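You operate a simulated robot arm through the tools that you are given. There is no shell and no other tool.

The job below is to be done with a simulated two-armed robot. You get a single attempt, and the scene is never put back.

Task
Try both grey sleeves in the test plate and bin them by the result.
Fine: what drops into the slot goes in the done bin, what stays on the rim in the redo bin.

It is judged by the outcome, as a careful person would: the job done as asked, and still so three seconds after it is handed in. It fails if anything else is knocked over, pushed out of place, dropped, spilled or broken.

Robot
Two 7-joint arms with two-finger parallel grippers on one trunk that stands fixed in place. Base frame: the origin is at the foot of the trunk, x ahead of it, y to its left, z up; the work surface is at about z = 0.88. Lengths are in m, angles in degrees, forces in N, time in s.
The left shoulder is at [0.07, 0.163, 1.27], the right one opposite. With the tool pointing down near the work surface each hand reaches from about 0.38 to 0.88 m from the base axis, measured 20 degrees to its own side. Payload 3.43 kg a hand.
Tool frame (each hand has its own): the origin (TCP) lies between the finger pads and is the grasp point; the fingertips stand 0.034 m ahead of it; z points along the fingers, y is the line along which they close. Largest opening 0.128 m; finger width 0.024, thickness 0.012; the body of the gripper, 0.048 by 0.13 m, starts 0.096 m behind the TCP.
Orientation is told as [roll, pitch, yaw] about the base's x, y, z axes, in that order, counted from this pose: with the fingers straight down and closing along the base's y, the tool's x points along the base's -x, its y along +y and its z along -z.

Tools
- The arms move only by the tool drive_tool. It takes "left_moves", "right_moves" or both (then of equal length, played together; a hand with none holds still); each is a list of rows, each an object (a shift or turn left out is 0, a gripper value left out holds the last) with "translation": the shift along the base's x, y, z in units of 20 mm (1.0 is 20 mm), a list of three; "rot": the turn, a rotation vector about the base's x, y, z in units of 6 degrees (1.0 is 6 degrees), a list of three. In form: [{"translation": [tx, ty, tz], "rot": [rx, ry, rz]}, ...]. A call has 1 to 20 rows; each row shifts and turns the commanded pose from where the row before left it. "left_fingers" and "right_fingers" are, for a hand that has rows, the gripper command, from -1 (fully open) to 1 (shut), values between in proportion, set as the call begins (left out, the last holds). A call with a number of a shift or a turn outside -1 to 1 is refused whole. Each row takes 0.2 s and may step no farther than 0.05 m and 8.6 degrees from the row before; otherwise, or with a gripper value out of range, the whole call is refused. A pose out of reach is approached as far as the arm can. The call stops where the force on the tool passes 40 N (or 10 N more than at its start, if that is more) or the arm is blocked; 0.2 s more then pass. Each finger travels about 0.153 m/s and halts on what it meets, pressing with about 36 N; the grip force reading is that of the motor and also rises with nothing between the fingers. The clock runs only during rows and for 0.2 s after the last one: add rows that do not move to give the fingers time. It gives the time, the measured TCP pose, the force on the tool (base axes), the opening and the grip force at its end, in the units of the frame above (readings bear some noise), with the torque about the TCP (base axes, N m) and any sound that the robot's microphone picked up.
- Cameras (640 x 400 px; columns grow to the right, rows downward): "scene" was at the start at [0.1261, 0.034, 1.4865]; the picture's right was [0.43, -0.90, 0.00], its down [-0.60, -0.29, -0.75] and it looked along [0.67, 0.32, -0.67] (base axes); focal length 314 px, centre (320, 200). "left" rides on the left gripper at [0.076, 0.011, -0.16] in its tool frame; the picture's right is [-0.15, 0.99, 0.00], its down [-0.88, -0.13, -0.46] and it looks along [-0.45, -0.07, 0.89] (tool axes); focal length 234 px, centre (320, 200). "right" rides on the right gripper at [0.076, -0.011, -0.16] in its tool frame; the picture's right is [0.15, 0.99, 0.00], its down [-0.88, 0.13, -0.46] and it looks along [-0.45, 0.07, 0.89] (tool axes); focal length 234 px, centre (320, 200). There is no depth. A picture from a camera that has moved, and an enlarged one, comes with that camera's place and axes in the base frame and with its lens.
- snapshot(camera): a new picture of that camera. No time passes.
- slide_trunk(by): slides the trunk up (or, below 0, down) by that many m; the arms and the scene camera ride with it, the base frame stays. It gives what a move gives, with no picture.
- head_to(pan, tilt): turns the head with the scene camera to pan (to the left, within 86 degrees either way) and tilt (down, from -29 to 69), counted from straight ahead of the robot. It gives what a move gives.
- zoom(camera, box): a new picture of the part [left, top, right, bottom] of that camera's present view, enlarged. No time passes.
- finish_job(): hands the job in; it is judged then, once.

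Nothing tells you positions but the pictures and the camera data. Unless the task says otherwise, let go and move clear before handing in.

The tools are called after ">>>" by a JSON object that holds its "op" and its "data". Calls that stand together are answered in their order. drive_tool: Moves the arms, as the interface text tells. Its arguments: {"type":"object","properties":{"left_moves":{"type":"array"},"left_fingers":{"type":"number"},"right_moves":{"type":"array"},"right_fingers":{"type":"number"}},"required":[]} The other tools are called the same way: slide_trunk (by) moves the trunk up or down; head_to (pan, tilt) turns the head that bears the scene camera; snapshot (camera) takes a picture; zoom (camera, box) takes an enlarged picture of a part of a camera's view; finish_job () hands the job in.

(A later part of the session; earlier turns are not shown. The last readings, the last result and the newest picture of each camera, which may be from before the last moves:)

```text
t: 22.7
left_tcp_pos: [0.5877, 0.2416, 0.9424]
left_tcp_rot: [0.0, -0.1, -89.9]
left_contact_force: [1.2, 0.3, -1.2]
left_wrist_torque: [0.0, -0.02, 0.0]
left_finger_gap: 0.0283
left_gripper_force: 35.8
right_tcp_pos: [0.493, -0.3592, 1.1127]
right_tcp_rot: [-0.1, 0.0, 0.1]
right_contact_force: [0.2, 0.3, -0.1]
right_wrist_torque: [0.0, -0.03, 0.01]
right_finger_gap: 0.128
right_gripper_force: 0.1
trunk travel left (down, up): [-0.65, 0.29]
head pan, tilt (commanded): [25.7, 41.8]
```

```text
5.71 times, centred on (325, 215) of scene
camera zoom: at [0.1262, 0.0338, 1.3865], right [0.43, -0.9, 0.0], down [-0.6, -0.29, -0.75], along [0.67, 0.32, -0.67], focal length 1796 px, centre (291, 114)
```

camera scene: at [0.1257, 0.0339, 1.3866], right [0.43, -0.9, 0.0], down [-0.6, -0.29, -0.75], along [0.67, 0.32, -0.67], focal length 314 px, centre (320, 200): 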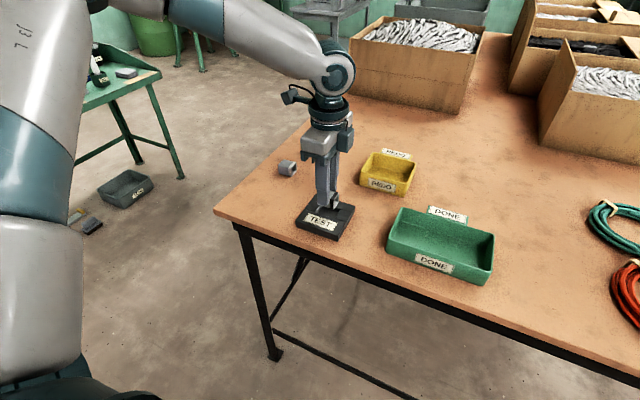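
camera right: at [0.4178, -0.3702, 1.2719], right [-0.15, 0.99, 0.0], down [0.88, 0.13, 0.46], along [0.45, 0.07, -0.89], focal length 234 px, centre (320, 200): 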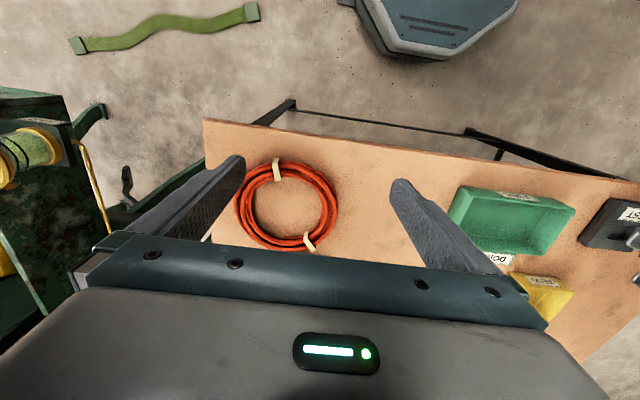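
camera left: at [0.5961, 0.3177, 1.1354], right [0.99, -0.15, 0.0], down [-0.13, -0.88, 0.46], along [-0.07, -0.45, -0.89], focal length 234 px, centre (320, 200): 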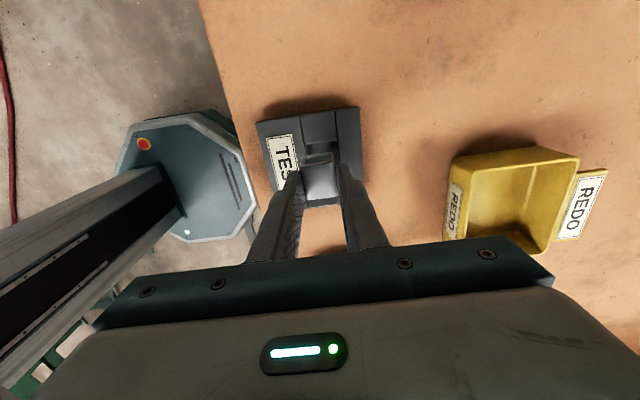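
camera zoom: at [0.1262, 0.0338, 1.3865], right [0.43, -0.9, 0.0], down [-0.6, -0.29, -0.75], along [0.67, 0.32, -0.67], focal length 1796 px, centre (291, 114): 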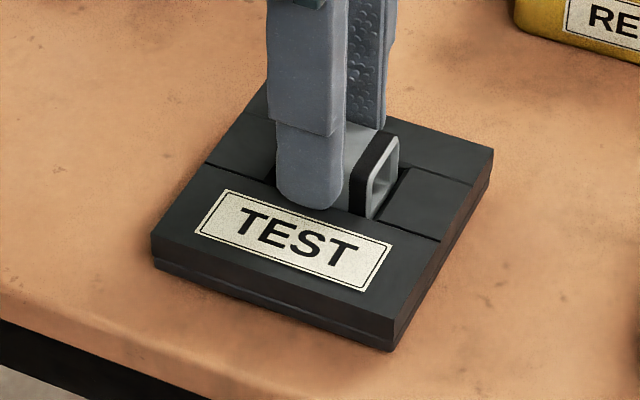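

No contact force, and the sleeve's bottom is now below the rim inside the slot. I'll lower a further 4–5 mm and let go gently.

>>> {"op": "drive_tool", "data": {"left_moves": [{"translation": [0, 0, -0.12]}, {"translation": [0, 0, -0.1]}, {"translation": [0, 0, 0]}]}}

>>> {"op": "drive_tool", "data": {"left_moves": [{"translation": [0, 0, 0]}, {"translation": [0, 0, 0]}, {"translation": [0, 0, 0]}], "left_fingers": 0.25}}

>>> {"op": "zoom", "data": {"camera": "left", "box": [250, 95, 390, 205]}}

>>> {"op": "zoom", "data": {"camera": "scene", "box": [285, 180, 365, 250]}}

```text
t: 23.5
left_tcp_pos: [0.5897, 0.2424, 0.94]
left_tcp_rot: [0.4, -0.2, -89.9]
left_contact_force: [3.3, 4.3, 23.5]
left_wrist_torque: [0.18, -0.05, -0.02]
left_finger_gap: 0.028
left_gripper_force: 36.1
right_tcp_pos: [0.4914, -0.3595, 1.113]
right_tcp_rot: [0.0, -0.1, 0.0]
right_contact_force: [0.9, 0.6, 0.0]
right_wrist_torque: [0.03, 0.03, -0.03]
right_finger_gap: 0.1281
right_gripper_force: 0.1
trunk travel left (down, up): [-0.65, 0.29]
head pan, tilt (commanded): [25.7, 41.8]
```

```text
t: 24.3
left_tcp_pos: [0.588, 0.2413, 0.9381]
left_tcp_rot: [0.2, 0.0, -89.9]
left_contact_force: [1.4, 0.9, 10.0]
left_wrist_torque: [0.12, 0.19, -0.05]
left_finger_gap: 0.0468
left_gripper_force: 0.1
right_tcp_pos: [0.4932, -0.3584, 1.1129]
right_tcp_rot: [0.0, 0.1, 0.0]
right_contact_force: [-0.1, -0.5, -0.8]
right_wrist_torque: [-0.03, 0.02, 0.02]
right_finger_gap: 0.1279
right_gripper_force: 0.1
trunk travel left (down, up): [-0.65, 0.29]
head pan, tilt (commanded): [25.7, 41.8]
```

```text
3.64 times, centred on (320, 150) of left
camera zoom: at [0.5984, 0.3178, 1.0965], right [0.99, -0.15, 0.0], down [-0.13, -0.88, 0.46], along [-0.07, -0.45, -0.89], focal length 852 px, centre (320, 382)
```

zoom: 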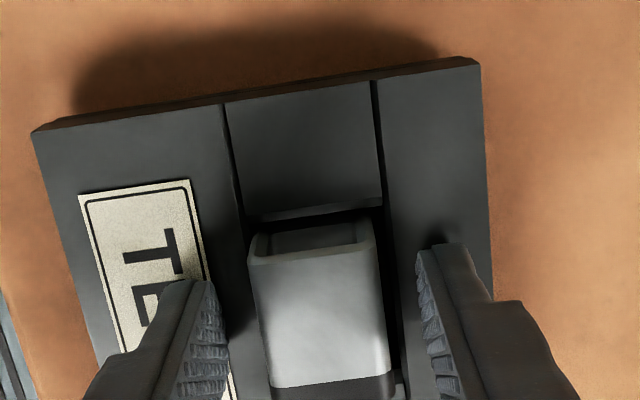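

```text
5.71 times, centred on (325, 215) of scene
camera zoom: at [0.1252, 0.0334, 1.3866], right [0.43, -0.9, 0.0], down [-0.6, -0.29, -0.75], along [0.67, 0.32, -0.67], focal length 1796 px, centre (291, 114)
```

zoom: 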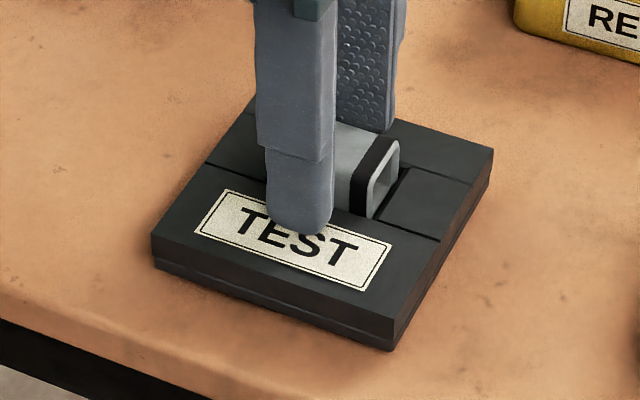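

I felt contact when lowering, and the fingertips now seem to be touching the plate's top lightly. I'll raise the hand clear and look at where the sleeve settled.

>>> {"op": "drive_tool", "data": {"left_moves": [{"translation": [0, 0, 0.5]}, {"translation": [0, 0, 1]}, {"translation": [0, 0, 1]}, {"translation": [0, 0, 1]}, {"translation": [0, 0, 0]}]}}

>>> {"op": "zoom", "data": {"camera": "left", "box": [240, 95, 400, 215]}}

>>> {"op": "zoom", "data": {"camera": "scene", "box": [285, 180, 365, 250]}}

```text
t: 25.5
left_tcp_pos: [0.5887, 0.2425, 1.0058]
left_tcp_rot: [0.0, -0.1, -90.0]
left_contact_force: [-0.5, 0.7, 0.5]
left_wrist_torque: [0.03, 0.0, 0.01]
left_finger_gap: 0.0479
left_gripper_force: 0.1
right_tcp_pos: [0.4947, -0.3592, 1.1118]
right_tcp_rot: [0.0, -0.1, 0.0]
right_contact_force: [-0.1, -0.8, 0.7]
right_wrist_torque: [0.0, -0.01, 0.0]
right_finger_gap: 0.128
right_gripper_force: 0.0
trunk travel left (down, up): [-0.65, 0.29]
head pan, tilt (commanded): [25.7, 41.8]
```

```text
3.33 times, centred on (320, 155) of left
camera zoom: at [0.5997, 0.3187, 1.1654], right [0.99, -0.15, 0.0], down [-0.13, -0.88, 0.46], along [-0.07, -0.45, -0.89], focal length 781 px, centre (320, 350)
```

zoom: 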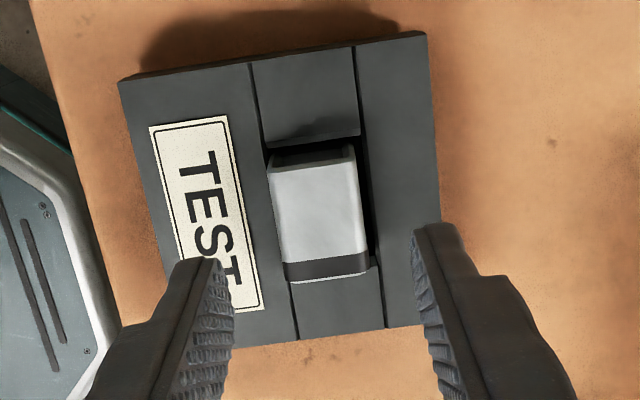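

```text
5.71 times, centred on (325, 215) of scene
camera zoom: at [0.1264, 0.0339, 1.3865], right [0.43, -0.9, 0.0], down [-0.6, -0.29, -0.75], along [0.67, 0.32, -0.67], focal length 1796 px, centre (291, 114)
```

zoom: 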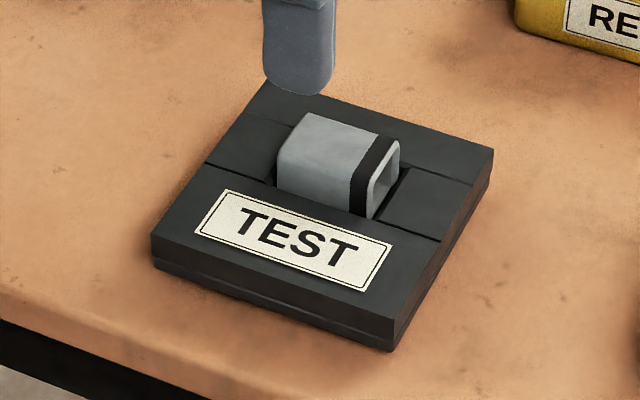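

I'll zoom closer to see whether the sleeve is actually down in the slot or perched on an edge.

>>> {"op": "zoom", "data": {"camera": "scene", "box": [310, 190, 346, 222]}}

>>> {"op": "zoom", "data": {"camera": "left", "box": [290, 125, 350, 185]}}

```text
12.50 times, centred on (328, 206) of scene
camera zoom: at [0.1264, 0.0339, 1.3865], right [0.43, -0.9, 0.0], down [-0.6, -0.29, -0.75], along [0.67, 0.32, -0.67], focal length 3929 px, centre (220, 125)
```

zoom: 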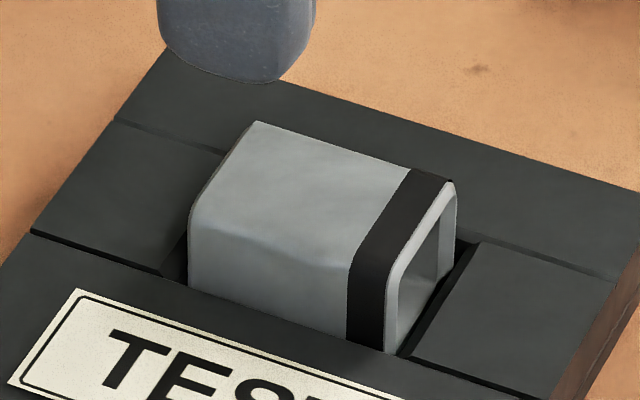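

```text
6.67 times, centred on (320, 155) of left
camera zoom: at [0.5997, 0.3187, 1.1654], right [0.99, -0.15, 0.0], down [-0.13, -0.88, 0.46], along [-0.07, -0.45, -0.89], focal length 1561 px, centre (320, 500)
```

zoom: 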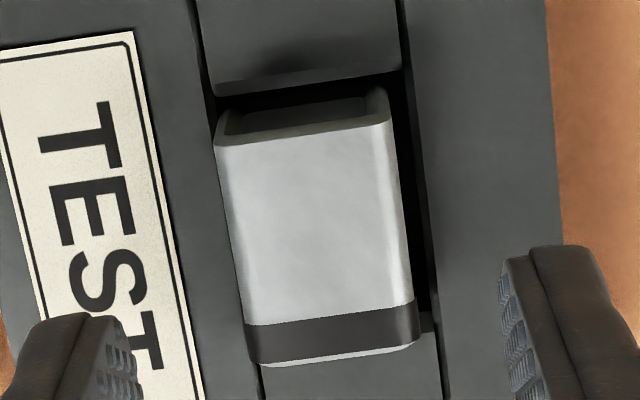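

The black-banded sleeve sits level and sunk about 12 mm below the rim, with its lower lip hidden and clearance beside it, so it fits and goes to DONE. I'll pick it back up, keeping the fingertips just above the plate.

>>> {"op": "drive_tool", "data": {"left_moves": [{"translation": [-0.02, 0, -1]}, {"translation": [0, 0, -1]}, {"translation": [0, 0, -0.8]}, {"translation": [0, 0, -0.42]}, {"translation": [0, 0, 0]}]}}

>>> {"op": "zoom", "data": {"camera": "left", "box": [250, 95, 390, 205]}}

```text
t: 26.7
left_tcp_pos: [0.5875, 0.2397, 0.9424]
left_tcp_rot: [0.1, -0.1, -89.8]
left_contact_force: [-1.0, 0.4, -0.1]
left_wrist_torque: [-0.03, -0.03, 0.01]
left_finger_gap: 0.048
left_gripper_force: 0.0
right_tcp_pos: [0.4933, -0.3591, 1.1128]
right_tcp_rot: [0.0, -0.1, 0.0]
right_contact_force: [0.9, -0.1, 0.5]
right_wrist_torque: [0.04, 0.03, 0.0]
right_finger_gap: 0.1279
right_gripper_force: 0.1
trunk travel left (down, up): [-0.65, 0.29]
head pan, tilt (commanded): [25.7, 41.8]
```

```text
3.64 times, centred on (320, 150) of left
camera zoom: at [0.5986, 0.3171, 1.1011], right [0.99, -0.15, 0.0], down [-0.13, -0.88, 0.46], along [-0.07, -0.45, -0.89], focal length 852 px, centre (320, 382)
```

zoom: 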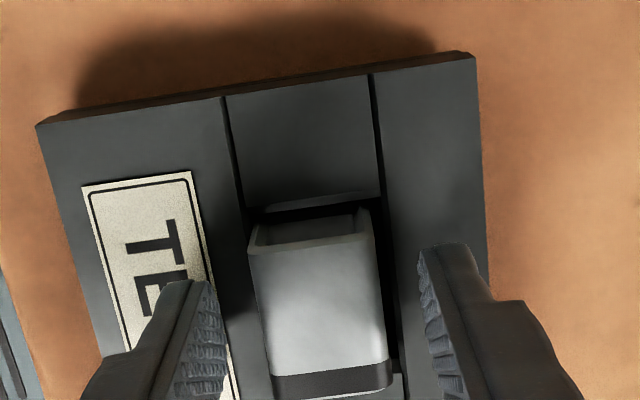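

The fingers are centred around the sleeve with no contact. I'll lower 1 mm more, close, and lift.

>>> {"op": "drive_tool", "data": {"left_moves": [{"translation": [0, 0, -0.05]}, {"translation": [0, 0, 0]}, {"translation": [0, 0, 0]}, {"translation": [0, 0, 0]}], "left_fingers": 1}}

>>> {"op": "drive_tool", "data": {"left_moves": [{"translation": [0, 0, 0.2]}, {"translation": [0, 0, 0.3]}, {"translation": [0, 0, 0.5]}, {"translation": [0, 0, 1]}, {"translation": [0, 0, 1]}, {"translation": [0, 0, 1]}, {"translation": [0, 0, 0]}]}}

>>> {"op": "snapshot", "data": {"camera": "left"}}

>>> {"op": "snapshot", "data": {"camera": "scene"}}

>>> {"op": "zoom", "data": {"camera": "scene", "box": [280, 140, 500, 290]}}

```text
t: 27.7
left_tcp_pos: [0.5883, 0.2407, 0.9425]
left_tcp_rot: [0.2, -0.1, -89.9]
left_contact_force: [3.3, 1.7, 8.3]
left_wrist_torque: [0.04, -0.06, -0.08]
left_finger_gap: 0.0282
left_gripper_force: 36.3
right_tcp_pos: [0.4918, -0.3593, 1.1127]
right_tcp_rot: [0.0, -0.1, 0.0]
right_contact_force: [0.1, 0.5, -0.3]
right_wrist_torque: [0.04, 0.0, 0.0]
right_finger_gap: 0.128
right_gripper_force: 0.0
trunk travel left (down, up): [-0.65, 0.29]
head pan, tilt (commanded): [25.7, 41.8]
```

```text
t: 29.3
left_tcp_pos: [0.5861, 0.241, 1.0225]
left_tcp_rot: [-0.1, -0.1, -89.9]
left_contact_force: [0.8, 0.1, 0.0]
left_wrist_torque: [-0.02, -0.01, -0.01]
left_finger_gap: 0.028
left_gripper_force: 36.2
right_tcp_pos: [0.4944, -0.3589, 1.1122]
right_tcp_rot: [0.0, 0.0, 0.1]
right_contact_force: [-0.4, 0.1, -0.3]
right_wrist_torque: [0.02, 0.05, -0.01]
right_finger_gap: 0.128
right_gripper_force: 0.0
trunk travel left (down, up): [-0.65, 0.29]
head pan, tilt (commanded): [25.7, 41.8]
```

```text
taken
camera left: at [0.5974, 0.3172, 1.1816], right [0.99, -0.15, 0.0], down [-0.13, -0.88, 0.46], along [-0.07, -0.45, -0.89], focal length 234 px, centre (320, 200)
```

left: 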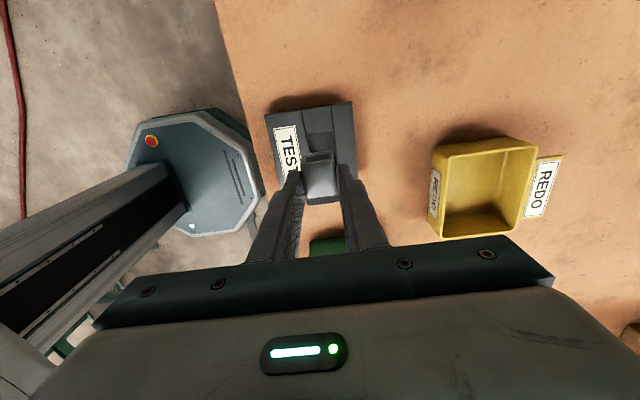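

```text
taken
camera scene: at [0.1264, 0.0339, 1.3865], right [0.43, -0.9, 0.0], down [-0.6, -0.29, -0.75], along [0.67, 0.32, -0.67], focal length 314 px, centre (320, 200)
```

scene: 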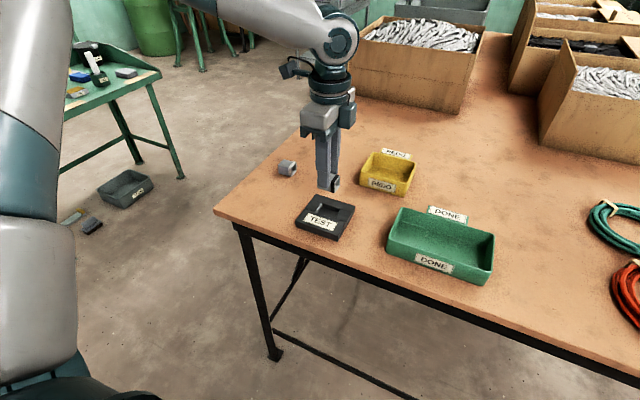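

```text
2.67 times, centred on (390, 215) of scene
camera zoom: at [0.1264, 0.0339, 1.3865], right [0.43, -0.9, 0.0], down [-0.6, -0.29, -0.75], along [0.67, 0.32, -0.67], focal length 838 px, centre (133, 160)
```

zoom: 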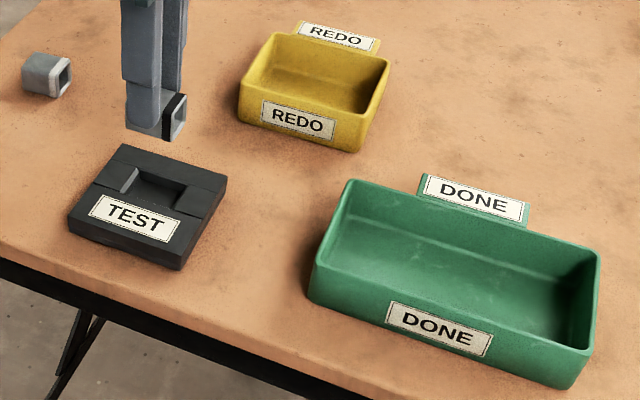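

The sleeve is back in hand and the plate hasn't moved. The green bin spans about x 0.55–0.645, y −0.095–0.09, so I'll carry the sleeve over its interior.

>>> {"op": "drive_tool", "data": {"left_moves": [{"translation": [0.05, -1, 0]}, {"translation": [0.05, -1, 0]}, {"translation": [0.05, -1, 0]}, {"translation": [0.05, -1, 0]}, {"translation": [0.05, -1, 0]}, {"translation": [0.05, -1, 0]}, {"translation": [0.05, -1, 0]}, {"translation": [0.05, -1, 0]}, {"translation": [0.05, -1, 0]}, {"translation": [0.05, -1, 0]}, {"translation": [0.05, -1, 0]}, {"translation": [0, 0, 0]}]}}

>>> {"op": "snapshot", "data": {"camera": "left"}}

>>> {"op": "zoom", "data": {"camera": "scene", "box": [280, 140, 500, 290]}}

```text
t: 31.9
left_tcp_pos: [0.5434, 0.1354, 1.0375]
left_tcp_rot: [0.1, -0.2, -89.8]
left_contact_force: [0.1, 0.4, 0.0]
left_wrist_torque: [0.02, 0.01, 0.0]
left_finger_gap: 0.0279
left_gripper_force: 35.8
left hand out of reach, approached as far as the arm can: row 5, 6, 7, 8, 9, 10, 11
right_tcp_pos: [0.4938, -0.3583, 1.1129]
right_tcp_rot: [0.0, 0.0, 0.0]
right_contact_force: [-0.7, 0.5, -0.3]
right_wrist_torque: [0.0, 0.0, -0.02]
right_finger_gap: 0.128
right_gripper_force: 0.0
trunk travel left (down, up): [-0.65, 0.29]
head pan, tilt (commanded): [25.7, 41.8]
```

```text
taken
camera left: at [0.5537, 0.2124, 1.1958], right [0.99, -0.15, 0.0], down [-0.13, -0.88, 0.46], along [-0.07, -0.45, -0.89], focal length 234 px, centre (320, 200)
```

left: 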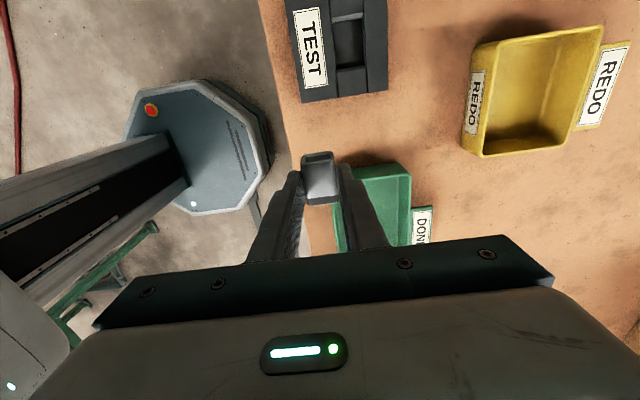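

```text
2.67 times, centred on (390, 215) of scene
camera zoom: at [0.1262, 0.0338, 1.3865], right [0.43, -0.9, 0.0], down [-0.6, -0.29, -0.75], along [0.67, 0.32, -0.67], focal length 838 px, centre (133, 160)
```

zoom: 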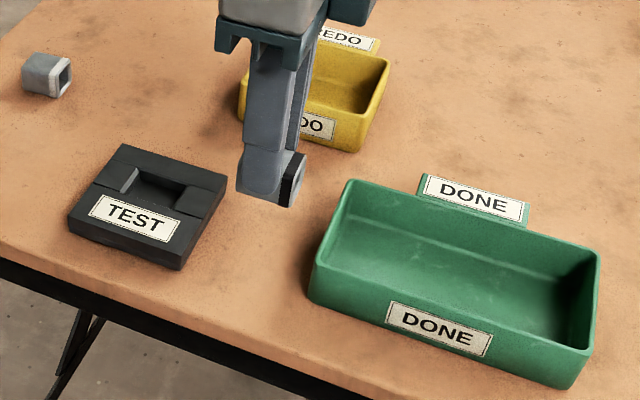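

The arm hit a joint limit with the −90° yaw this far right. I'll turn the hand back towards 0° yaw in place (nothing is nearby at this height), then continue to the bin.

>>> {"op": "drive_tool", "data": {"left_moves": [{"translation": [0, 0, 0], "rot": [0, 0, 1]}, {"translation": [0, 0, 0], "rot": [0, 0, 1]}, {"translation": [0, 0, 0], "rot": [0, 0, 1]}, {"translation": [0, 0, 0], "rot": [0, 0, 1]}, {"translation": [0, 0, 0], "rot": [0, 0, 1]}, {"translation": [0, 0, 0], "rot": [0, 0, 1]}, {"translation": [0, 0, 0], "rot": [0, 0, 1]}, {"translation": [0, 0, 0], "rot": [0, 0, 1]}, {"translation": [0, 0, 0], "rot": [0, 0, 1]}, {"translation": [0, 0, 0], "rot": [0, 0, 1]}, {"translation": [0.5, -0.5, 0], "rot": [0, 0, 1]}, {"translation": [0.5, -0.5, 0], "rot": [0, 0, 1]}, {"translation": [0.5, -0.5, 0], "rot": [0, 0, 1]}, {"translation": [0.5, -0.5, 0], "rot": [0, 0, 1]}, {"translation": [0.5, -0.5, 0], "rot": [0, 0, 1]}, {"translation": [0, 0, 0]}]}}

>>> {"op": "snapshot", "data": {"camera": "left"}}

>>> {"op": "snapshot", "data": {"camera": "scene"}}

```text
t: 35.3
left_tcp_pos: [0.5654, 0.1456, 1.0449]
left_tcp_rot: [-0.1, -0.2, 0.2]
left_contact_force: [0.4, 0.1, -0.3]
left_wrist_torque: [0.0, -0.01, -0.01]
left_finger_gap: 0.0282
left_gripper_force: 36.4
left hand out of reach, approached as far as the arm can: row 11, 12, 13, 14, 15
right_tcp_pos: [0.4937, -0.3599, 1.1117]
right_tcp_rot: [0.0, 0.0, 0.0]
right_contact_force: [-0.1, 0.5, 1.0]
right_wrist_torque: [0.02, 0.02, 0.0]
right_finger_gap: 0.1279
right_gripper_force: 0.1
trunk travel left (down, up): [-0.65, 0.29]
head pan, tilt (commanded): [25.7, 41.8]
```

```text
taken
camera left: at [0.4895, 0.1569, 1.2036], right [0.14, 0.99, 0.0], down [0.88, -0.13, 0.46], along [0.45, -0.07, -0.89], focal length 234 px, centre (320, 200)
```

left: 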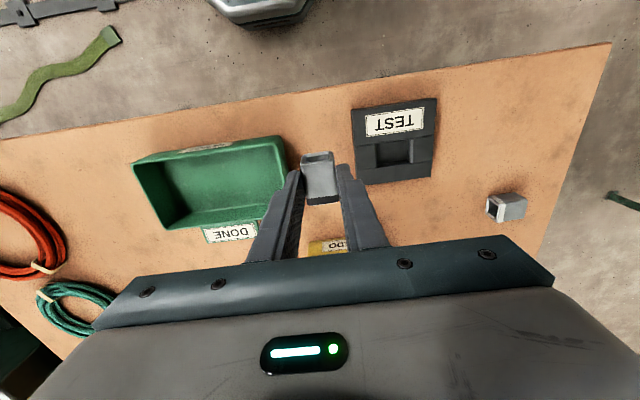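

```text
taken
camera scene: at [0.126, 0.0338, 1.3865], right [0.43, -0.9, 0.0], down [-0.6, -0.29, -0.75], along [0.67, 0.32, -0.67], focal length 314 px, centre (320, 200)
```

scene: 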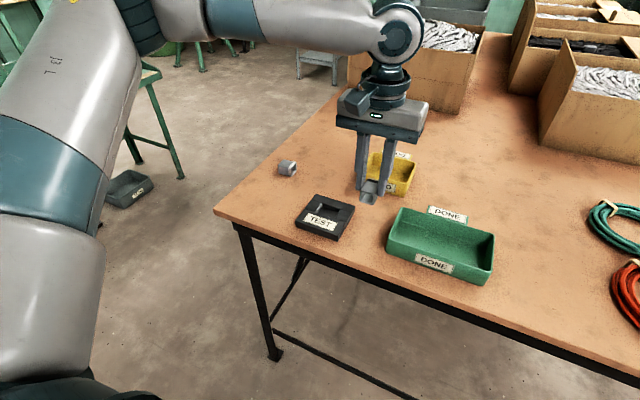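

Yaw isn't the limit; the arm itself is constrained when pulling in towards the centre line. The sleeve is held high and clear, so I'll test whether a path with more forward reach gets the left hand towards the bin.

>>> {"op": "drive_tool", "data": {"left_moves": [{"translation": [1, 0, 0.3]}, {"translation": [1, 0, 0.3]}, {"translation": [1, 0, 0]}, {"translation": [0.5, -0.5, 0]}, {"translation": [0, -1, 0]}, {"translation": [0, -1, 0]}, {"translation": [0, 0, 0]}]}}

```text
t: 36.9
left_tcp_pos: [0.5959, 0.1603, 1.0582]
left_tcp_rot: [0.0, -0.1, 0.1]
left_contact_force: [-0.1, 0.2, -1.0]
left_wrist_torque: [-0.03, -0.02, -0.02]
left_finger_gap: 0.0282
left_gripper_force: 35.8
left hand out of reach, approached as far as the arm can: row 1, 2, 3, 4, 5, 6
right_tcp_pos: [0.4935, -0.359, 1.1127]
right_tcp_rot: [0.0, 0.0, 0.0]
right_contact_force: [0.0, 0.5, 0.2]
right_wrist_torque: [0.05, -0.01, -0.01]
right_finger_gap: 0.1283
right_gripper_force: 0.2
trunk travel left (down, up): [-0.65, 0.29]
head pan, tilt (commanded): [25.7, 41.8]
```

The left arm is limited to roughly y > 0.14 with the tool vertical. I'll test leaning the hand so the fingers point down and to the right, which lets the grasp point reach further towards −y while the wrist stays put.

>>> {"op": "drive_tool", "data": {"left_moves": [{"translation": [0, 0, 0], "rot": [-1, 0, 0]}, {"translation": [0, 0, 0], "rot": [-1, 0, 0]}, {"translation": [0, 0, 0], "rot": [-1, 0, 0]}, {"translation": [0, 0, 0], "rot": [-1, 0, 0]}, {"translation": [0, -0.5, 0], "rot": [-1, 0, 0]}, {"translation": [0, -0.5, 0]}, {"translation": [0, -0.5, 0]}, {"translation": [0, 0, 0]}]}}

>>> {"op": "snapshot", "data": {"camera": "scene"}}

```text
t: 38.7
left_tcp_pos: [0.5948, 0.1297, 1.0598]
left_tcp_rot: [-30.0, 0.0, 0.3]
left_contact_force: [-0.2, -0.2, -0.8]
left_wrist_torque: [0.01, -0.01, -0.01]
left_finger_gap: 0.0279
left_gripper_force: 35.9
right_tcp_pos: [0.4939, -0.3579, 1.1115]
right_tcp_rot: [0.0, 0.0, 0.0]
right_contact_force: [0.5, 0.6, 0.2]
right_wrist_torque: [-0.02, -0.01, 0.02]
right_finger_gap: 0.1281
right_gripper_force: 0.0
trunk travel left (down, up): [-0.65, 0.29]
head pan, tilt (commanded): [25.7, 41.8]
```

```text
taken
camera scene: at [0.1261, 0.0342, 1.3865], right [0.43, -0.9, 0.0], down [-0.6, -0.29, -0.75], along [0.67, 0.32, -0.67], focal length 314 px, centre (320, 200)
```

scene: 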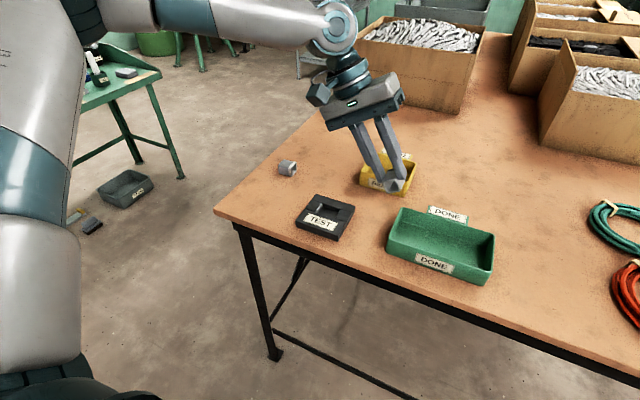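

Leaning 30° works. I'll continue right until the sleeve is over the green bin's interior.

>>> {"op": "drive_tool", "data": {"left_moves": [{"translation": [0.02, -0.8, 0]}, {"translation": [0.02, -0.8, 0]}, {"translation": [0.02, -0.8, 0]}, {"translation": [0.02, -0.8, 0]}, {"translation": [0.02, -0.8, 0]}, {"translation": [0, -0.6, 0]}, {"translation": [0, 0, 0]}]}}

>>> {"op": "zoom", "data": {"camera": "scene", "box": [300, 120, 520, 290]}}

>>> {"op": "snapshot", "data": {"camera": "left"}}

```text
t: 40.3
left_tcp_pos: [0.5923, 0.0441, 1.0619]
left_tcp_rot: [-30.0, 0.0, 0.2]
left_contact_force: [-0.1, 0.2, -0.9]
left_wrist_torque: [0.02, 0.0, 0.0]
left_finger_gap: 0.0281
left_gripper_force: 36.1
left hand out of reach, approached as far as the arm can: row 6
right_tcp_pos: [0.4938, -0.3581, 1.1127]
right_tcp_rot: [0.0, 0.0, 0.0]
right_contact_force: [0.5, -0.5, 0.0]
right_wrist_torque: [0.01, -0.03, 0.01]
right_finger_gap: 0.1279
right_gripper_force: 0.0
trunk travel left (down, up): [-0.65, 0.29]
head pan, tilt (commanded): [25.7, 41.8]
```

```text
2.35 times, centred on (410, 205) of scene
camera zoom: at [0.1263, 0.0339, 1.3865], right [0.43, -0.9, 0.0], down [-0.6, -0.29, -0.75], along [0.67, 0.32, -0.67], focal length 740 px, centre (108, 188)
```

zoom: 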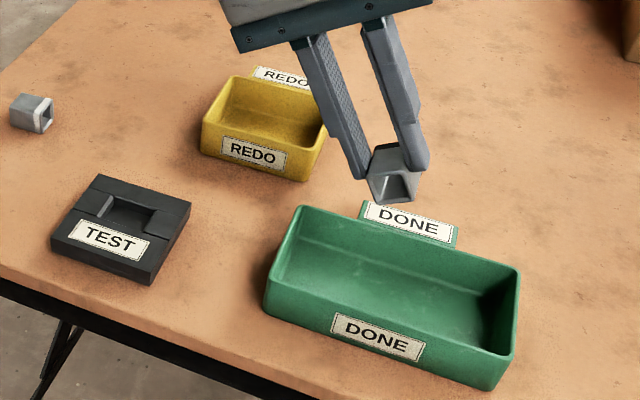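

```text
taken
camera left: at [0.5158, 0.1336, 1.193], right [0.14, 0.86, -0.49], down [0.88, 0.12, 0.46], along [0.45, -0.5, -0.74], focal length 234 px, centre (320, 200)
```

left: 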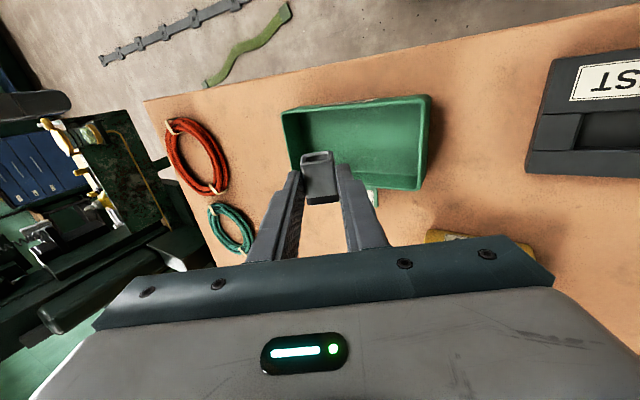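

The sleeve is now over the bin, close to the arm's limit. I'll lean 6° more to get 15–20 mm further from the bin's left wall, then lower with the trunk so the arm posture stays the same.

>>> {"op": "drive_tool", "data": {"left_moves": [{"translation": [0, 0, 0], "rot": [-1, 0, 0]}, {"translation": [0.1, -0.4, 0]}, {"translation": [0.1, -0.4, 0]}, {"translation": [0, 0, 0]}]}}

>>> {"op": "slide_trunk", "data": {"by": -0.06}}

>>> {"op": "zoom", "data": {"camera": "scene", "box": [320, 120, 540, 270]}}

>>> {"op": "snapshot", "data": {"camera": "left"}}

>>> {"op": "snapshot", "data": {"camera": "right"}}

```text
t: 41.3
left_tcp_pos: [0.5956, 0.0276, 1.0624]
left_tcp_rot: [-36.0, -0.2, 0.1]
left_contact_force: [-0.6, 0.0, -0.2]
left_wrist_torque: [0.01, 0.0, 0.0]
left_finger_gap: 0.0282
left_gripper_force: 35.8
right_tcp_pos: [0.494, -0.3581, 1.1123]
right_tcp_rot: [0.1, 0.1, 0.0]
right_contact_force: [-0.1, 1.1, 0.7]
right_wrist_torque: [-0.02, 0.01, 0.01]
right_finger_gap: 0.1279
right_gripper_force: 0.1
trunk travel left (down, up): [-0.65, 0.29]
head pan, tilt (commanded): [25.7, 41.8]
```

```text
t: 42.3
left_tcp_pos: [0.5963, 0.0281, 1.0015]
left_tcp_rot: [-36.0, -0.1, 0.0]
left_contact_force: [0.3, 1.0, -0.2]
left_wrist_torque: [0.02, -0.02, 0.0]
left_finger_gap: 0.028
left_gripper_force: 36.1
right_tcp_pos: [0.4928, -0.3591, 1.0524]
right_tcp_rot: [0.0, 0.1, 0.0]
right_contact_force: [0.8, 0.2, 0.7]
right_wrist_torque: [0.0, 0.0, -0.02]
right_finger_gap: 0.128
right_gripper_force: 0.1
trunk travel left (down, up): [-0.59, 0.35]
head pan, tilt (commanded): [25.7, 41.8]
```

```text
2.67 times, centred on (430, 195) of scene
camera zoom: at [0.1258, 0.0339, 1.3266], right [0.43, -0.9, 0.0], down [-0.6, -0.29, -0.75], along [0.67, 0.32, -0.67], focal length 838 px, centre (27, 213)
```

zoom: 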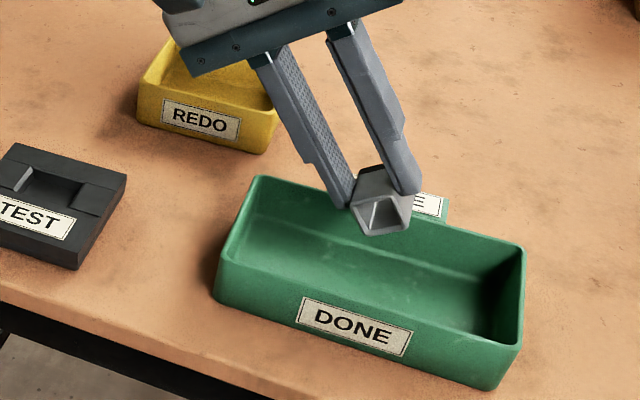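

```text
taken
camera left: at [0.5191, 0.131, 1.1231], right [0.15, 0.8, -0.58], down [0.88, 0.16, 0.45], along [0.45, -0.58, -0.68], focal length 234 px, centre (320, 200)
```

left: 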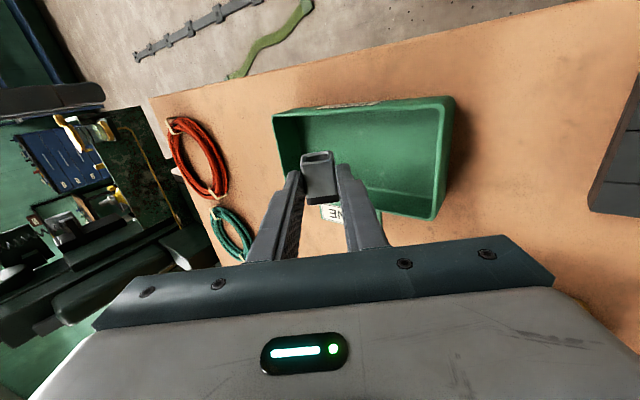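

```text
taken
camera right: at [0.4179, -0.3702, 1.2118], right [-0.15, 0.99, 0.0], down [0.88, 0.13, 0.46], along [0.45, 0.07, -0.89], focal length 234 px, centre (320, 200)
```

right: 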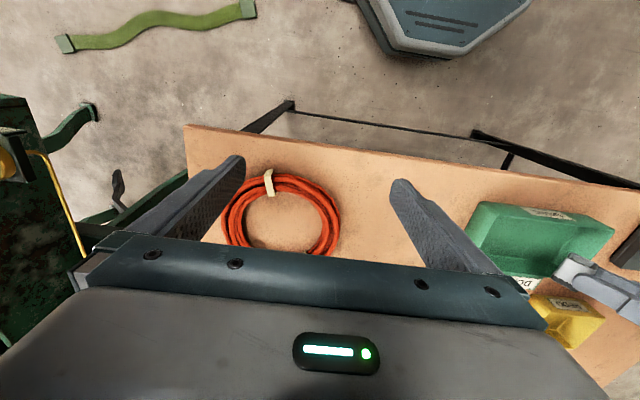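

The sleeve is lined up over the bin's interior and nothing is near the right hand. I'll lower the trunk about 57 mm more.

>>> {"op": "slide_trunk", "data": {"by": -0.055}}

>>> {"op": "zoom", "data": {"camera": "scene", "box": [320, 100, 540, 250]}}

>>> {"op": "snapshot", "data": {"camera": "left"}}

```text
t: 43.3
left_tcp_pos: [0.5961, 0.0286, 0.9454]
left_tcp_rot: [-36.0, -0.1, 0.1]
left_contact_force: [-0.6, -0.1, -0.3]
left_wrist_torque: [-0.02, -0.02, 0.02]
left_finger_gap: 0.0281
left_gripper_force: 35.8
right_tcp_pos: [0.4927, -0.359, 0.9982]
right_tcp_rot: [0.0, 0.0, 0.0]
right_contact_force: [-0.3, -0.1, 0.2]
right_wrist_torque: [-0.03, -0.05, -0.02]
right_finger_gap: 0.1277
right_gripper_force: 0.1
trunk travel left (down, up): [-0.535, 0.405]
head pan, tilt (commanded): [25.7, 41.8]
```

```text
2.67 times, centred on (430, 175) of scene
camera zoom: at [0.1257, 0.0338, 1.2716], right [0.43, -0.9, 0.0], down [-0.6, -0.29, -0.75], along [0.67, 0.32, -0.67], focal length 838 px, centre (27, 267)
```

zoom: 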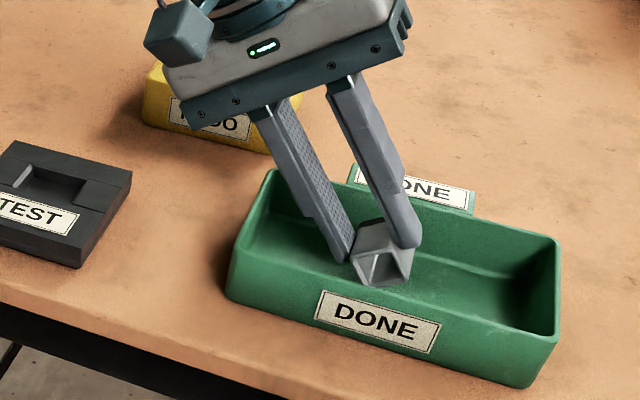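

```text
taken
camera left: at [0.5191, 0.131, 1.0682], right [0.15, 0.8, -0.58], down [0.88, 0.16, 0.45], along [0.45, -0.58, -0.68], focal length 234 px, centre (320, 200)
```

left: 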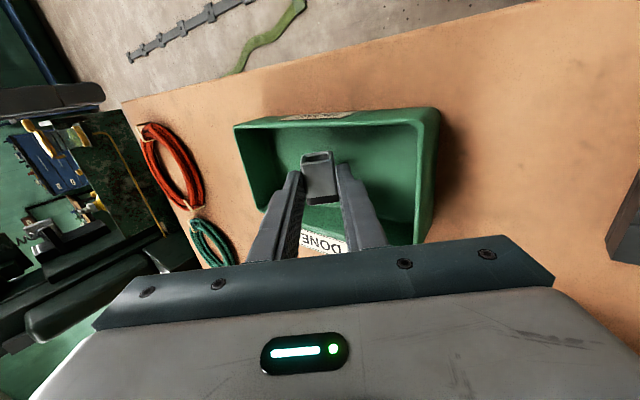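

The sleeve is just above the green bin's floor, clear of all walls. I'll release with a small opening.

>>> {"op": "drive_tool", "data": {"left_moves": [{"translation": [0, 0, 0]}, {"translation": [0, 0, 0]}, {"translation": [0, 0, 0]}], "left_fingers": 0.3}}

>>> {"op": "zoom", "data": {"camera": "scene", "box": [340, 120, 500, 240]}}

>>> {"op": "zoom", "data": {"camera": "left", "box": [230, 90, 450, 250]}}

```text
t: 44.1
left_tcp_pos: [0.5961, 0.0287, 0.947]
left_tcp_rot: [-36.0, 0.0, 0.0]
left_contact_force: [-0.1, 0.1, 0.0]
left_wrist_torque: [-0.02, 0.02, 0.01]
left_finger_gap: 0.0447
left_gripper_force: 0.1
right_tcp_pos: [0.4939, -0.3591, 0.9972]
right_tcp_rot: [0.0, 0.0, -0.1]
right_contact_force: [0.0, -0.2, 0.8]
right_wrist_torque: [-0.01, 0.0, -0.01]
right_finger_gap: 0.1282
right_gripper_force: 0.1
trunk travel left (down, up): [-0.535, 0.405]
head pan, tilt (commanded): [25.7, 41.8]
```

```text
3.33 times, centred on (420, 180) of scene
camera zoom: at [0.1261, 0.0338, 1.2715], right [0.43, -0.9, 0.0], down [-0.6, -0.29, -0.75], along [0.67, 0.32, -0.67], focal length 1048 px, centre (-13, 267)
```

zoom: 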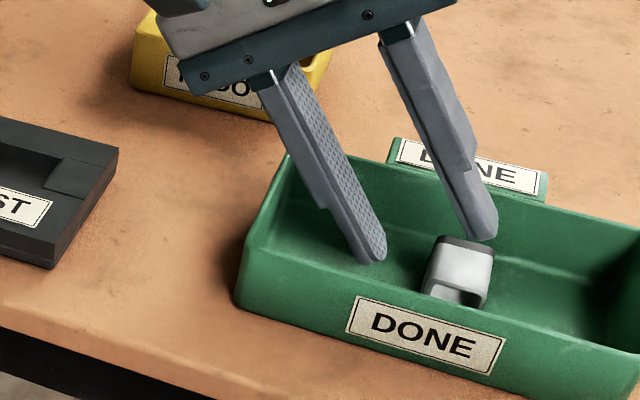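

```text
2.50 times, centred on (340, 170) of left
camera zoom: at [0.5193, 0.1309, 1.068], right [0.15, 0.8, -0.58], down [0.88, 0.16, 0.45], along [0.45, -0.58, -0.68], focal length 585 px, centre (270, 275)
```

zoom: 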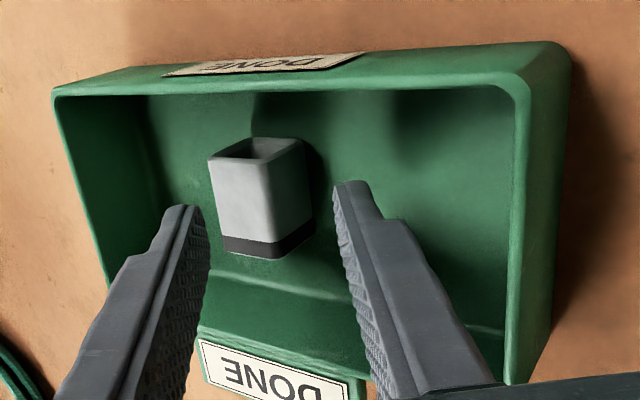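

The black-banded sleeve now rests on the floor of the DONE bin. I'll back the hand out along its axis, straighten it, and head towards the white-banded sleeve.

>>> {"op": "drive_tool", "data": {"left_moves": [{"translation": [0, 0.588, 0.809]}, {"translation": [0, 0.588, 0.809]}, {"translation": [0, 0.588, 0.809]}, {"translation": [0, 0.588, 0.809]}, {"translation": [0, 0.588, 0.809]}, {"translation": [0.3, 0.9, 0.3], "rot": [1, 0, 0]}, {"translation": [0.3, 0.9, 0.3], "rot": [1, 0, 0]}, {"translation": [0.3, 0.9, 0.3], "rot": [1, 0, 0]}, {"translation": [0.3, 0.9, 0.3], "rot": [1, 0, 0]}, {"translation": [0.3, 0.9, 0.3], "rot": [1, 0, 0]}, {"translation": [0.3, 0.9, 0.3], "rot": [1, 0, 0]}, {"translation": [0, 0, 0]}]}}

>>> {"op": "snapshot", "data": {"camera": "scene"}}

```text
t: 46.7
left_tcp_pos: [0.6287, 0.2026, 1.0609]
left_tcp_rot: [0.1, -0.2, 0.1]
left_contact_force: [0.0, -0.9, -0.2]
left_wrist_torque: [0.01, -0.02, 0.01]
left_finger_gap: 0.0449
left_gripper_force: 0.0
left hand out of reach, approached as far as the arm can: row 11
right_tcp_pos: [0.4937, -0.3597, 0.9975]
right_tcp_rot: [-0.1, 0.0, 0.0]
right_contact_force: [1.5, -0.5, -0.2]
right_wrist_torque: [0.0, 0.01, 0.01]
right_finger_gap: 0.128
right_gripper_force: 0.0
trunk travel left (down, up): [-0.535, 0.405]
head pan, tilt (commanded): [25.7, 41.8]
```

```text
taken
camera scene: at [0.1256, 0.0335, 1.2716], right [0.43, -0.9, 0.0], down [-0.6, -0.29, -0.75], along [0.67, 0.32, -0.67], focal length 314 px, centre (320, 200)
```

scene: 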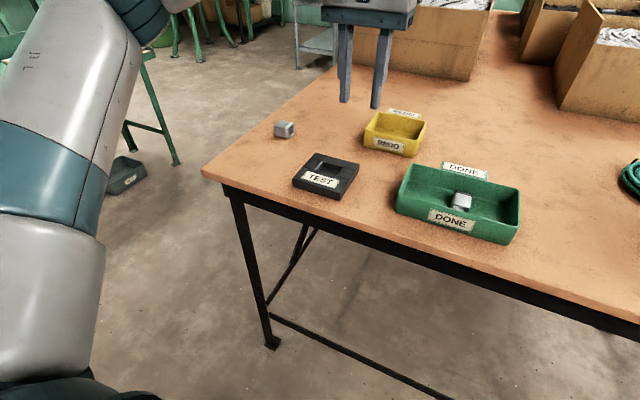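

The black sleeve sits visibly in the DONE bin and the plate and bins are undisturbed. Next I'll go above the white-banded sleeve with the −90° yaw again.

>>> {"op": "drive_tool", "data": {"left_moves": [{"translation": [0.15, 0.9, 0], "rot": [0, 0, -0.5]}, {"translation": [0.23, 0.69, -0.1], "rot": [0, 0, -1]}, {"translation": [0.23, 0.69, -0.1], "rot": [0, 0, -1]}, {"translation": [0.23, 0.69, -0.1], "rot": [0, 0, -1]}, {"translation": [0.23, 0.69, -0.1], "rot": [0, 0, -1]}, {"translation": [0.23, 0.69, -0.1], "rot": [0, 0, -1]}, {"translation": [0.23, 0.69, -0.1], "rot": [0, 0, -1]}, {"translation": [0.23, 0.69, -0.1], "rot": [0, 0, -1]}, {"translation": [0.23, 0.69, -0.1], "rot": [0, 0, -1]}, {"translation": [0.23, 0.69, -0.1], "rot": [0, 0, -1]}, {"translation": [0.23, 0.69, -0.1], "rot": [0, 0, -1]}, {"translation": [0.23, 0.69, -0.1], "rot": [0, 0, -1]}, {"translation": [0.23, 0.69, -0.1], "rot": [0, 0, -1]}, {"translation": [0.23, 0.69, -0.1], "rot": [0, 0, -1]}, {"translation": [0.23, 0.5, -0.1], "rot": [0, 0, -1]}, {"translation": [0, 0, 0], "rot": [0, 0, -0.5]}, {"translation": [0, 0, 0]}], "left_fingers": 0.1}}

>>> {"op": "snapshot", "data": {"camera": "left"}}

>>> {"op": "zoom", "data": {"camera": "left", "box": [250, 100, 390, 210]}}

>>> {"op": "zoom", "data": {"camera": "scene", "box": [370, 150, 530, 250]}}

```text
t: 50.3
left_tcp_pos: [0.695, 0.4078, 1.034]
left_tcp_rot: [0.0, -0.1, -90.0]
left_contact_force: [0.3, -0.1, 0.1]
left_wrist_torque: [0.0, 0.01, -0.01]
left_finger_gap: 0.0578
left_gripper_force: 0.1
right_tcp_pos: [0.4935, -0.3584, 0.9978]
right_tcp_rot: [0.0, 0.0, 0.0]
right_contact_force: [0.1, -0.8, -0.1]
right_wrist_torque: [0.02, -0.01, 0.0]
right_finger_gap: 0.1282
right_gripper_force: 0.0
trunk travel left (down, up): [-0.535, 0.405]
head pan, tilt (commanded): [25.7, 41.8]
```

```text
taken
camera left: at [0.7054, 0.4851, 1.1926], right [0.99, -0.15, 0.0], down [-0.13, -0.88, 0.46], along [-0.07, -0.45, -0.89], focal length 234 px, centre (320, 200)
```

left: 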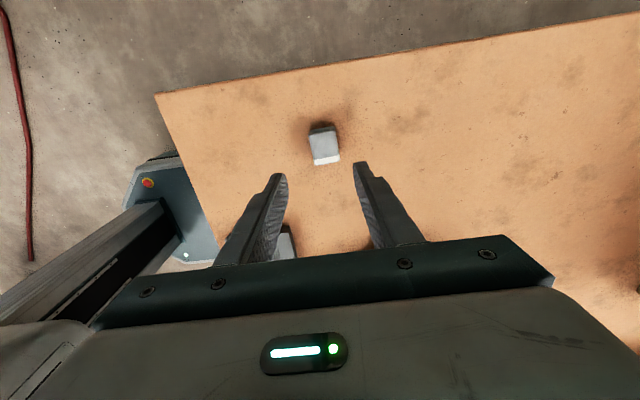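

```text
3.64 times, centred on (320, 155) of left
camera zoom: at [0.7054, 0.4851, 1.1926], right [0.99, -0.15, 0.0], down [-0.13, -0.88, 0.46], along [-0.07, -0.45, -0.89], focal length 852 px, centre (320, 364)
```

zoom: 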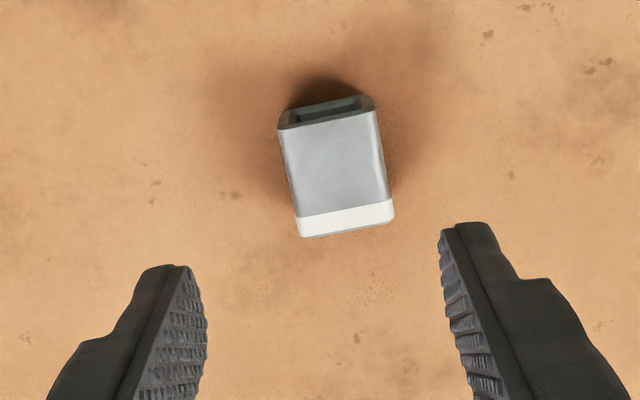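

```text
4.00 times, centred on (450, 200) of scene
camera zoom: at [0.1261, 0.0339, 1.2715], right [0.43, -0.9, 0.0], down [-0.6, -0.29, -0.75], along [0.67, 0.32, -0.67], focal length 1257 px, centre (-200, 200)
```

zoom: 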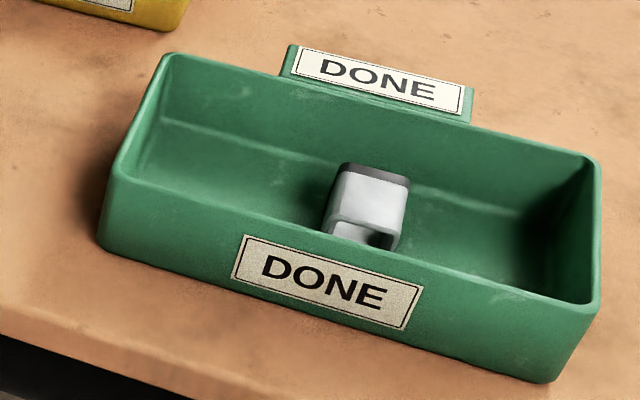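

The white-banded sleeve is at about (0.700, 0.411), turned +1.5°, and looks about 32 mm wide, so it's clearly bigger than the other. I'll align and descend most of the way.

>>> {"op": "drive_tool", "data": {"left_moves": [{"translation": [0.28, 0.08, 0], "rot": [0, 0, 0.25]}, {"translation": [0, 0, -0.9]}, {"translation": [0, 0, -0.9]}, {"translation": [0, 0, -0.9]}, {"translation": [0, 0, -0.9]}, {"translation": [0, 0, -0.8]}, {"translation": [0, 0, 0]}]}}

>>> {"op": "zoom", "data": {"camera": "left", "box": [250, 100, 390, 210]}}

>>> {"op": "snapshot", "data": {"camera": "scene"}}

```text
t: 51.9
left_tcp_pos: [0.7007, 0.4099, 0.9456]
left_tcp_rot: [0.0, -0.2, -88.4]
left_contact_force: [0.1, 0.2, -0.4]
left_wrist_torque: [0.0, 0.0, -0.03]
left_finger_gap: 0.0575
left_gripper_force: 0.0
right_tcp_pos: [0.4934, -0.3583, 0.9979]
right_tcp_rot: [0.0, 0.0, 0.0]
right_contact_force: [-1.2, 0.4, -0.1]
right_wrist_torque: [0.01, 0.0, -0.01]
right_finger_gap: 0.128
right_gripper_force: 0.0
trunk travel left (down, up): [-0.535, 0.405]
head pan, tilt (commanded): [25.7, 41.8]
```

```text
3.64 times, centred on (320, 155) of left
camera zoom: at [0.7085, 0.4861, 1.1039], right [0.99, -0.12, 0.0], down [-0.11, -0.88, 0.46], along [-0.05, -0.45, -0.89], focal length 852 px, centre (320, 364)
```

zoom: 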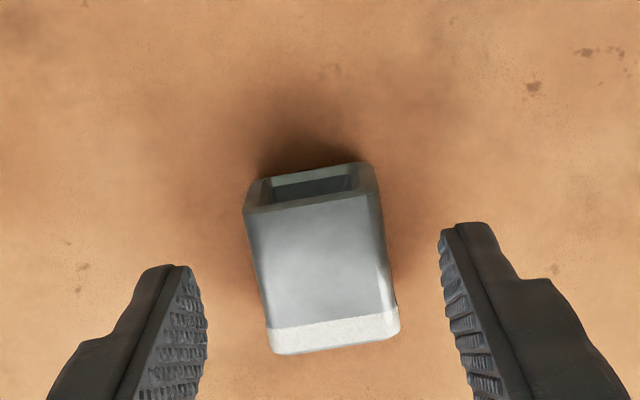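

```text
taken
camera scene: at [0.1258, 0.0338, 1.2716], right [0.43, -0.9, 0.0], down [-0.6, -0.29, -0.75], along [0.67, 0.32, -0.67], focal length 314 px, centre (320, 200)
```

scene: 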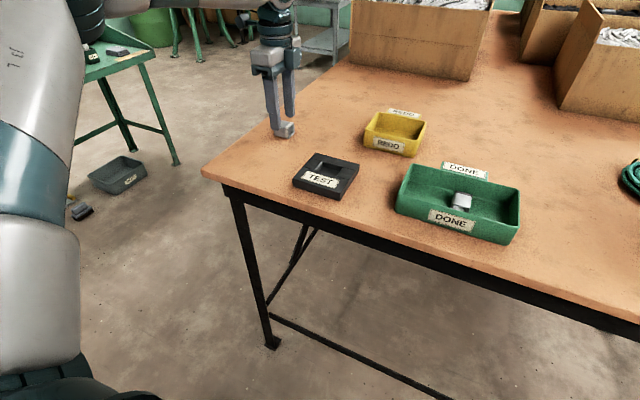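

It's well centred. I'll lower the last 13 mm, close, and read the grip width.

>>> {"op": "drive_tool", "data": {"left_moves": [{"translation": [0, 0.1, -0.35]}, {"translation": [0, 0, -0.33]}, {"translation": [0, 0, 0]}]}}

>>> {"op": "drive_tool", "data": {"left_moves": [{"translation": [0, 0, 0]}, {"translation": [0, 0, 0]}, {"translation": [0, 0, 0]}, {"translation": [0, 0, 0]}], "left_fingers": 1}}

>>> {"op": "zoom", "data": {"camera": "left", "box": [250, 100, 390, 210]}}

```text
t: 52.7
left_tcp_pos: [0.7, 0.4119, 0.9326]
left_tcp_rot: [0.0, -0.2, -88.4]
left_contact_force: [0.2, -0.5, -0.2]
left_wrist_torque: [0.0, 0.02, 0.01]
left_finger_gap: 0.0576
left_gripper_force: 0.1
right_tcp_pos: [0.493, -0.3591, 0.997]
right_tcp_rot: [0.1, -0.1, 0.0]
right_contact_force: [-0.2, -0.8, -0.2]
right_wrist_torque: [-0.02, 0.02, -0.02]
right_finger_gap: 0.1282
right_gripper_force: 0.1
trunk travel left (down, up): [-0.535, 0.405]
head pan, tilt (commanded): [25.7, 41.8]
```

```text
t: 53.7
left_tcp_pos: [0.7002, 0.4103, 0.9334]
left_tcp_rot: [0.0, -0.1, -88.5]
left_contact_force: [-1.0, 0.3, 0.0]
left_wrist_torque: [-0.03, 0.0, 0.0]
left_finger_gap: 0.0327
left_gripper_force: 35.9
right_tcp_pos: [0.4936, -0.3584, 0.9978]
right_tcp_rot: [0.0, 0.0, 0.0]
right_contact_force: [0.3, -0.3, -0.5]
right_wrist_torque: [0.01, -0.04, -0.02]
right_finger_gap: 0.128
right_gripper_force: 0.1
trunk travel left (down, up): [-0.535, 0.405]
head pan, tilt (commanded): [25.7, 41.8]
```

```text
3.64 times, centred on (320, 155) of left
camera zoom: at [0.7088, 0.4883, 1.0909], right [0.99, -0.12, 0.0], down [-0.11, -0.88, 0.46], along [-0.05, -0.45, -0.89], focal length 852 px, centre (320, 364)
```

zoom: 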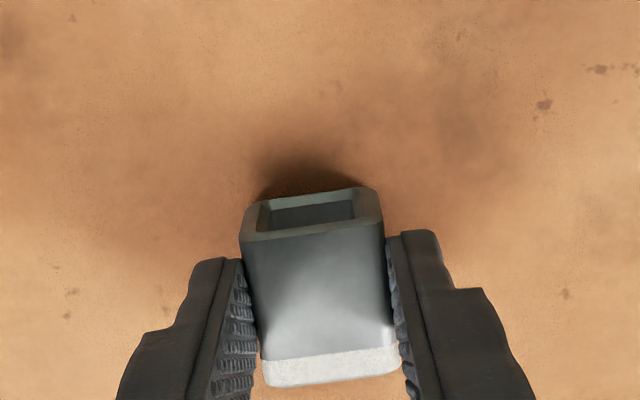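

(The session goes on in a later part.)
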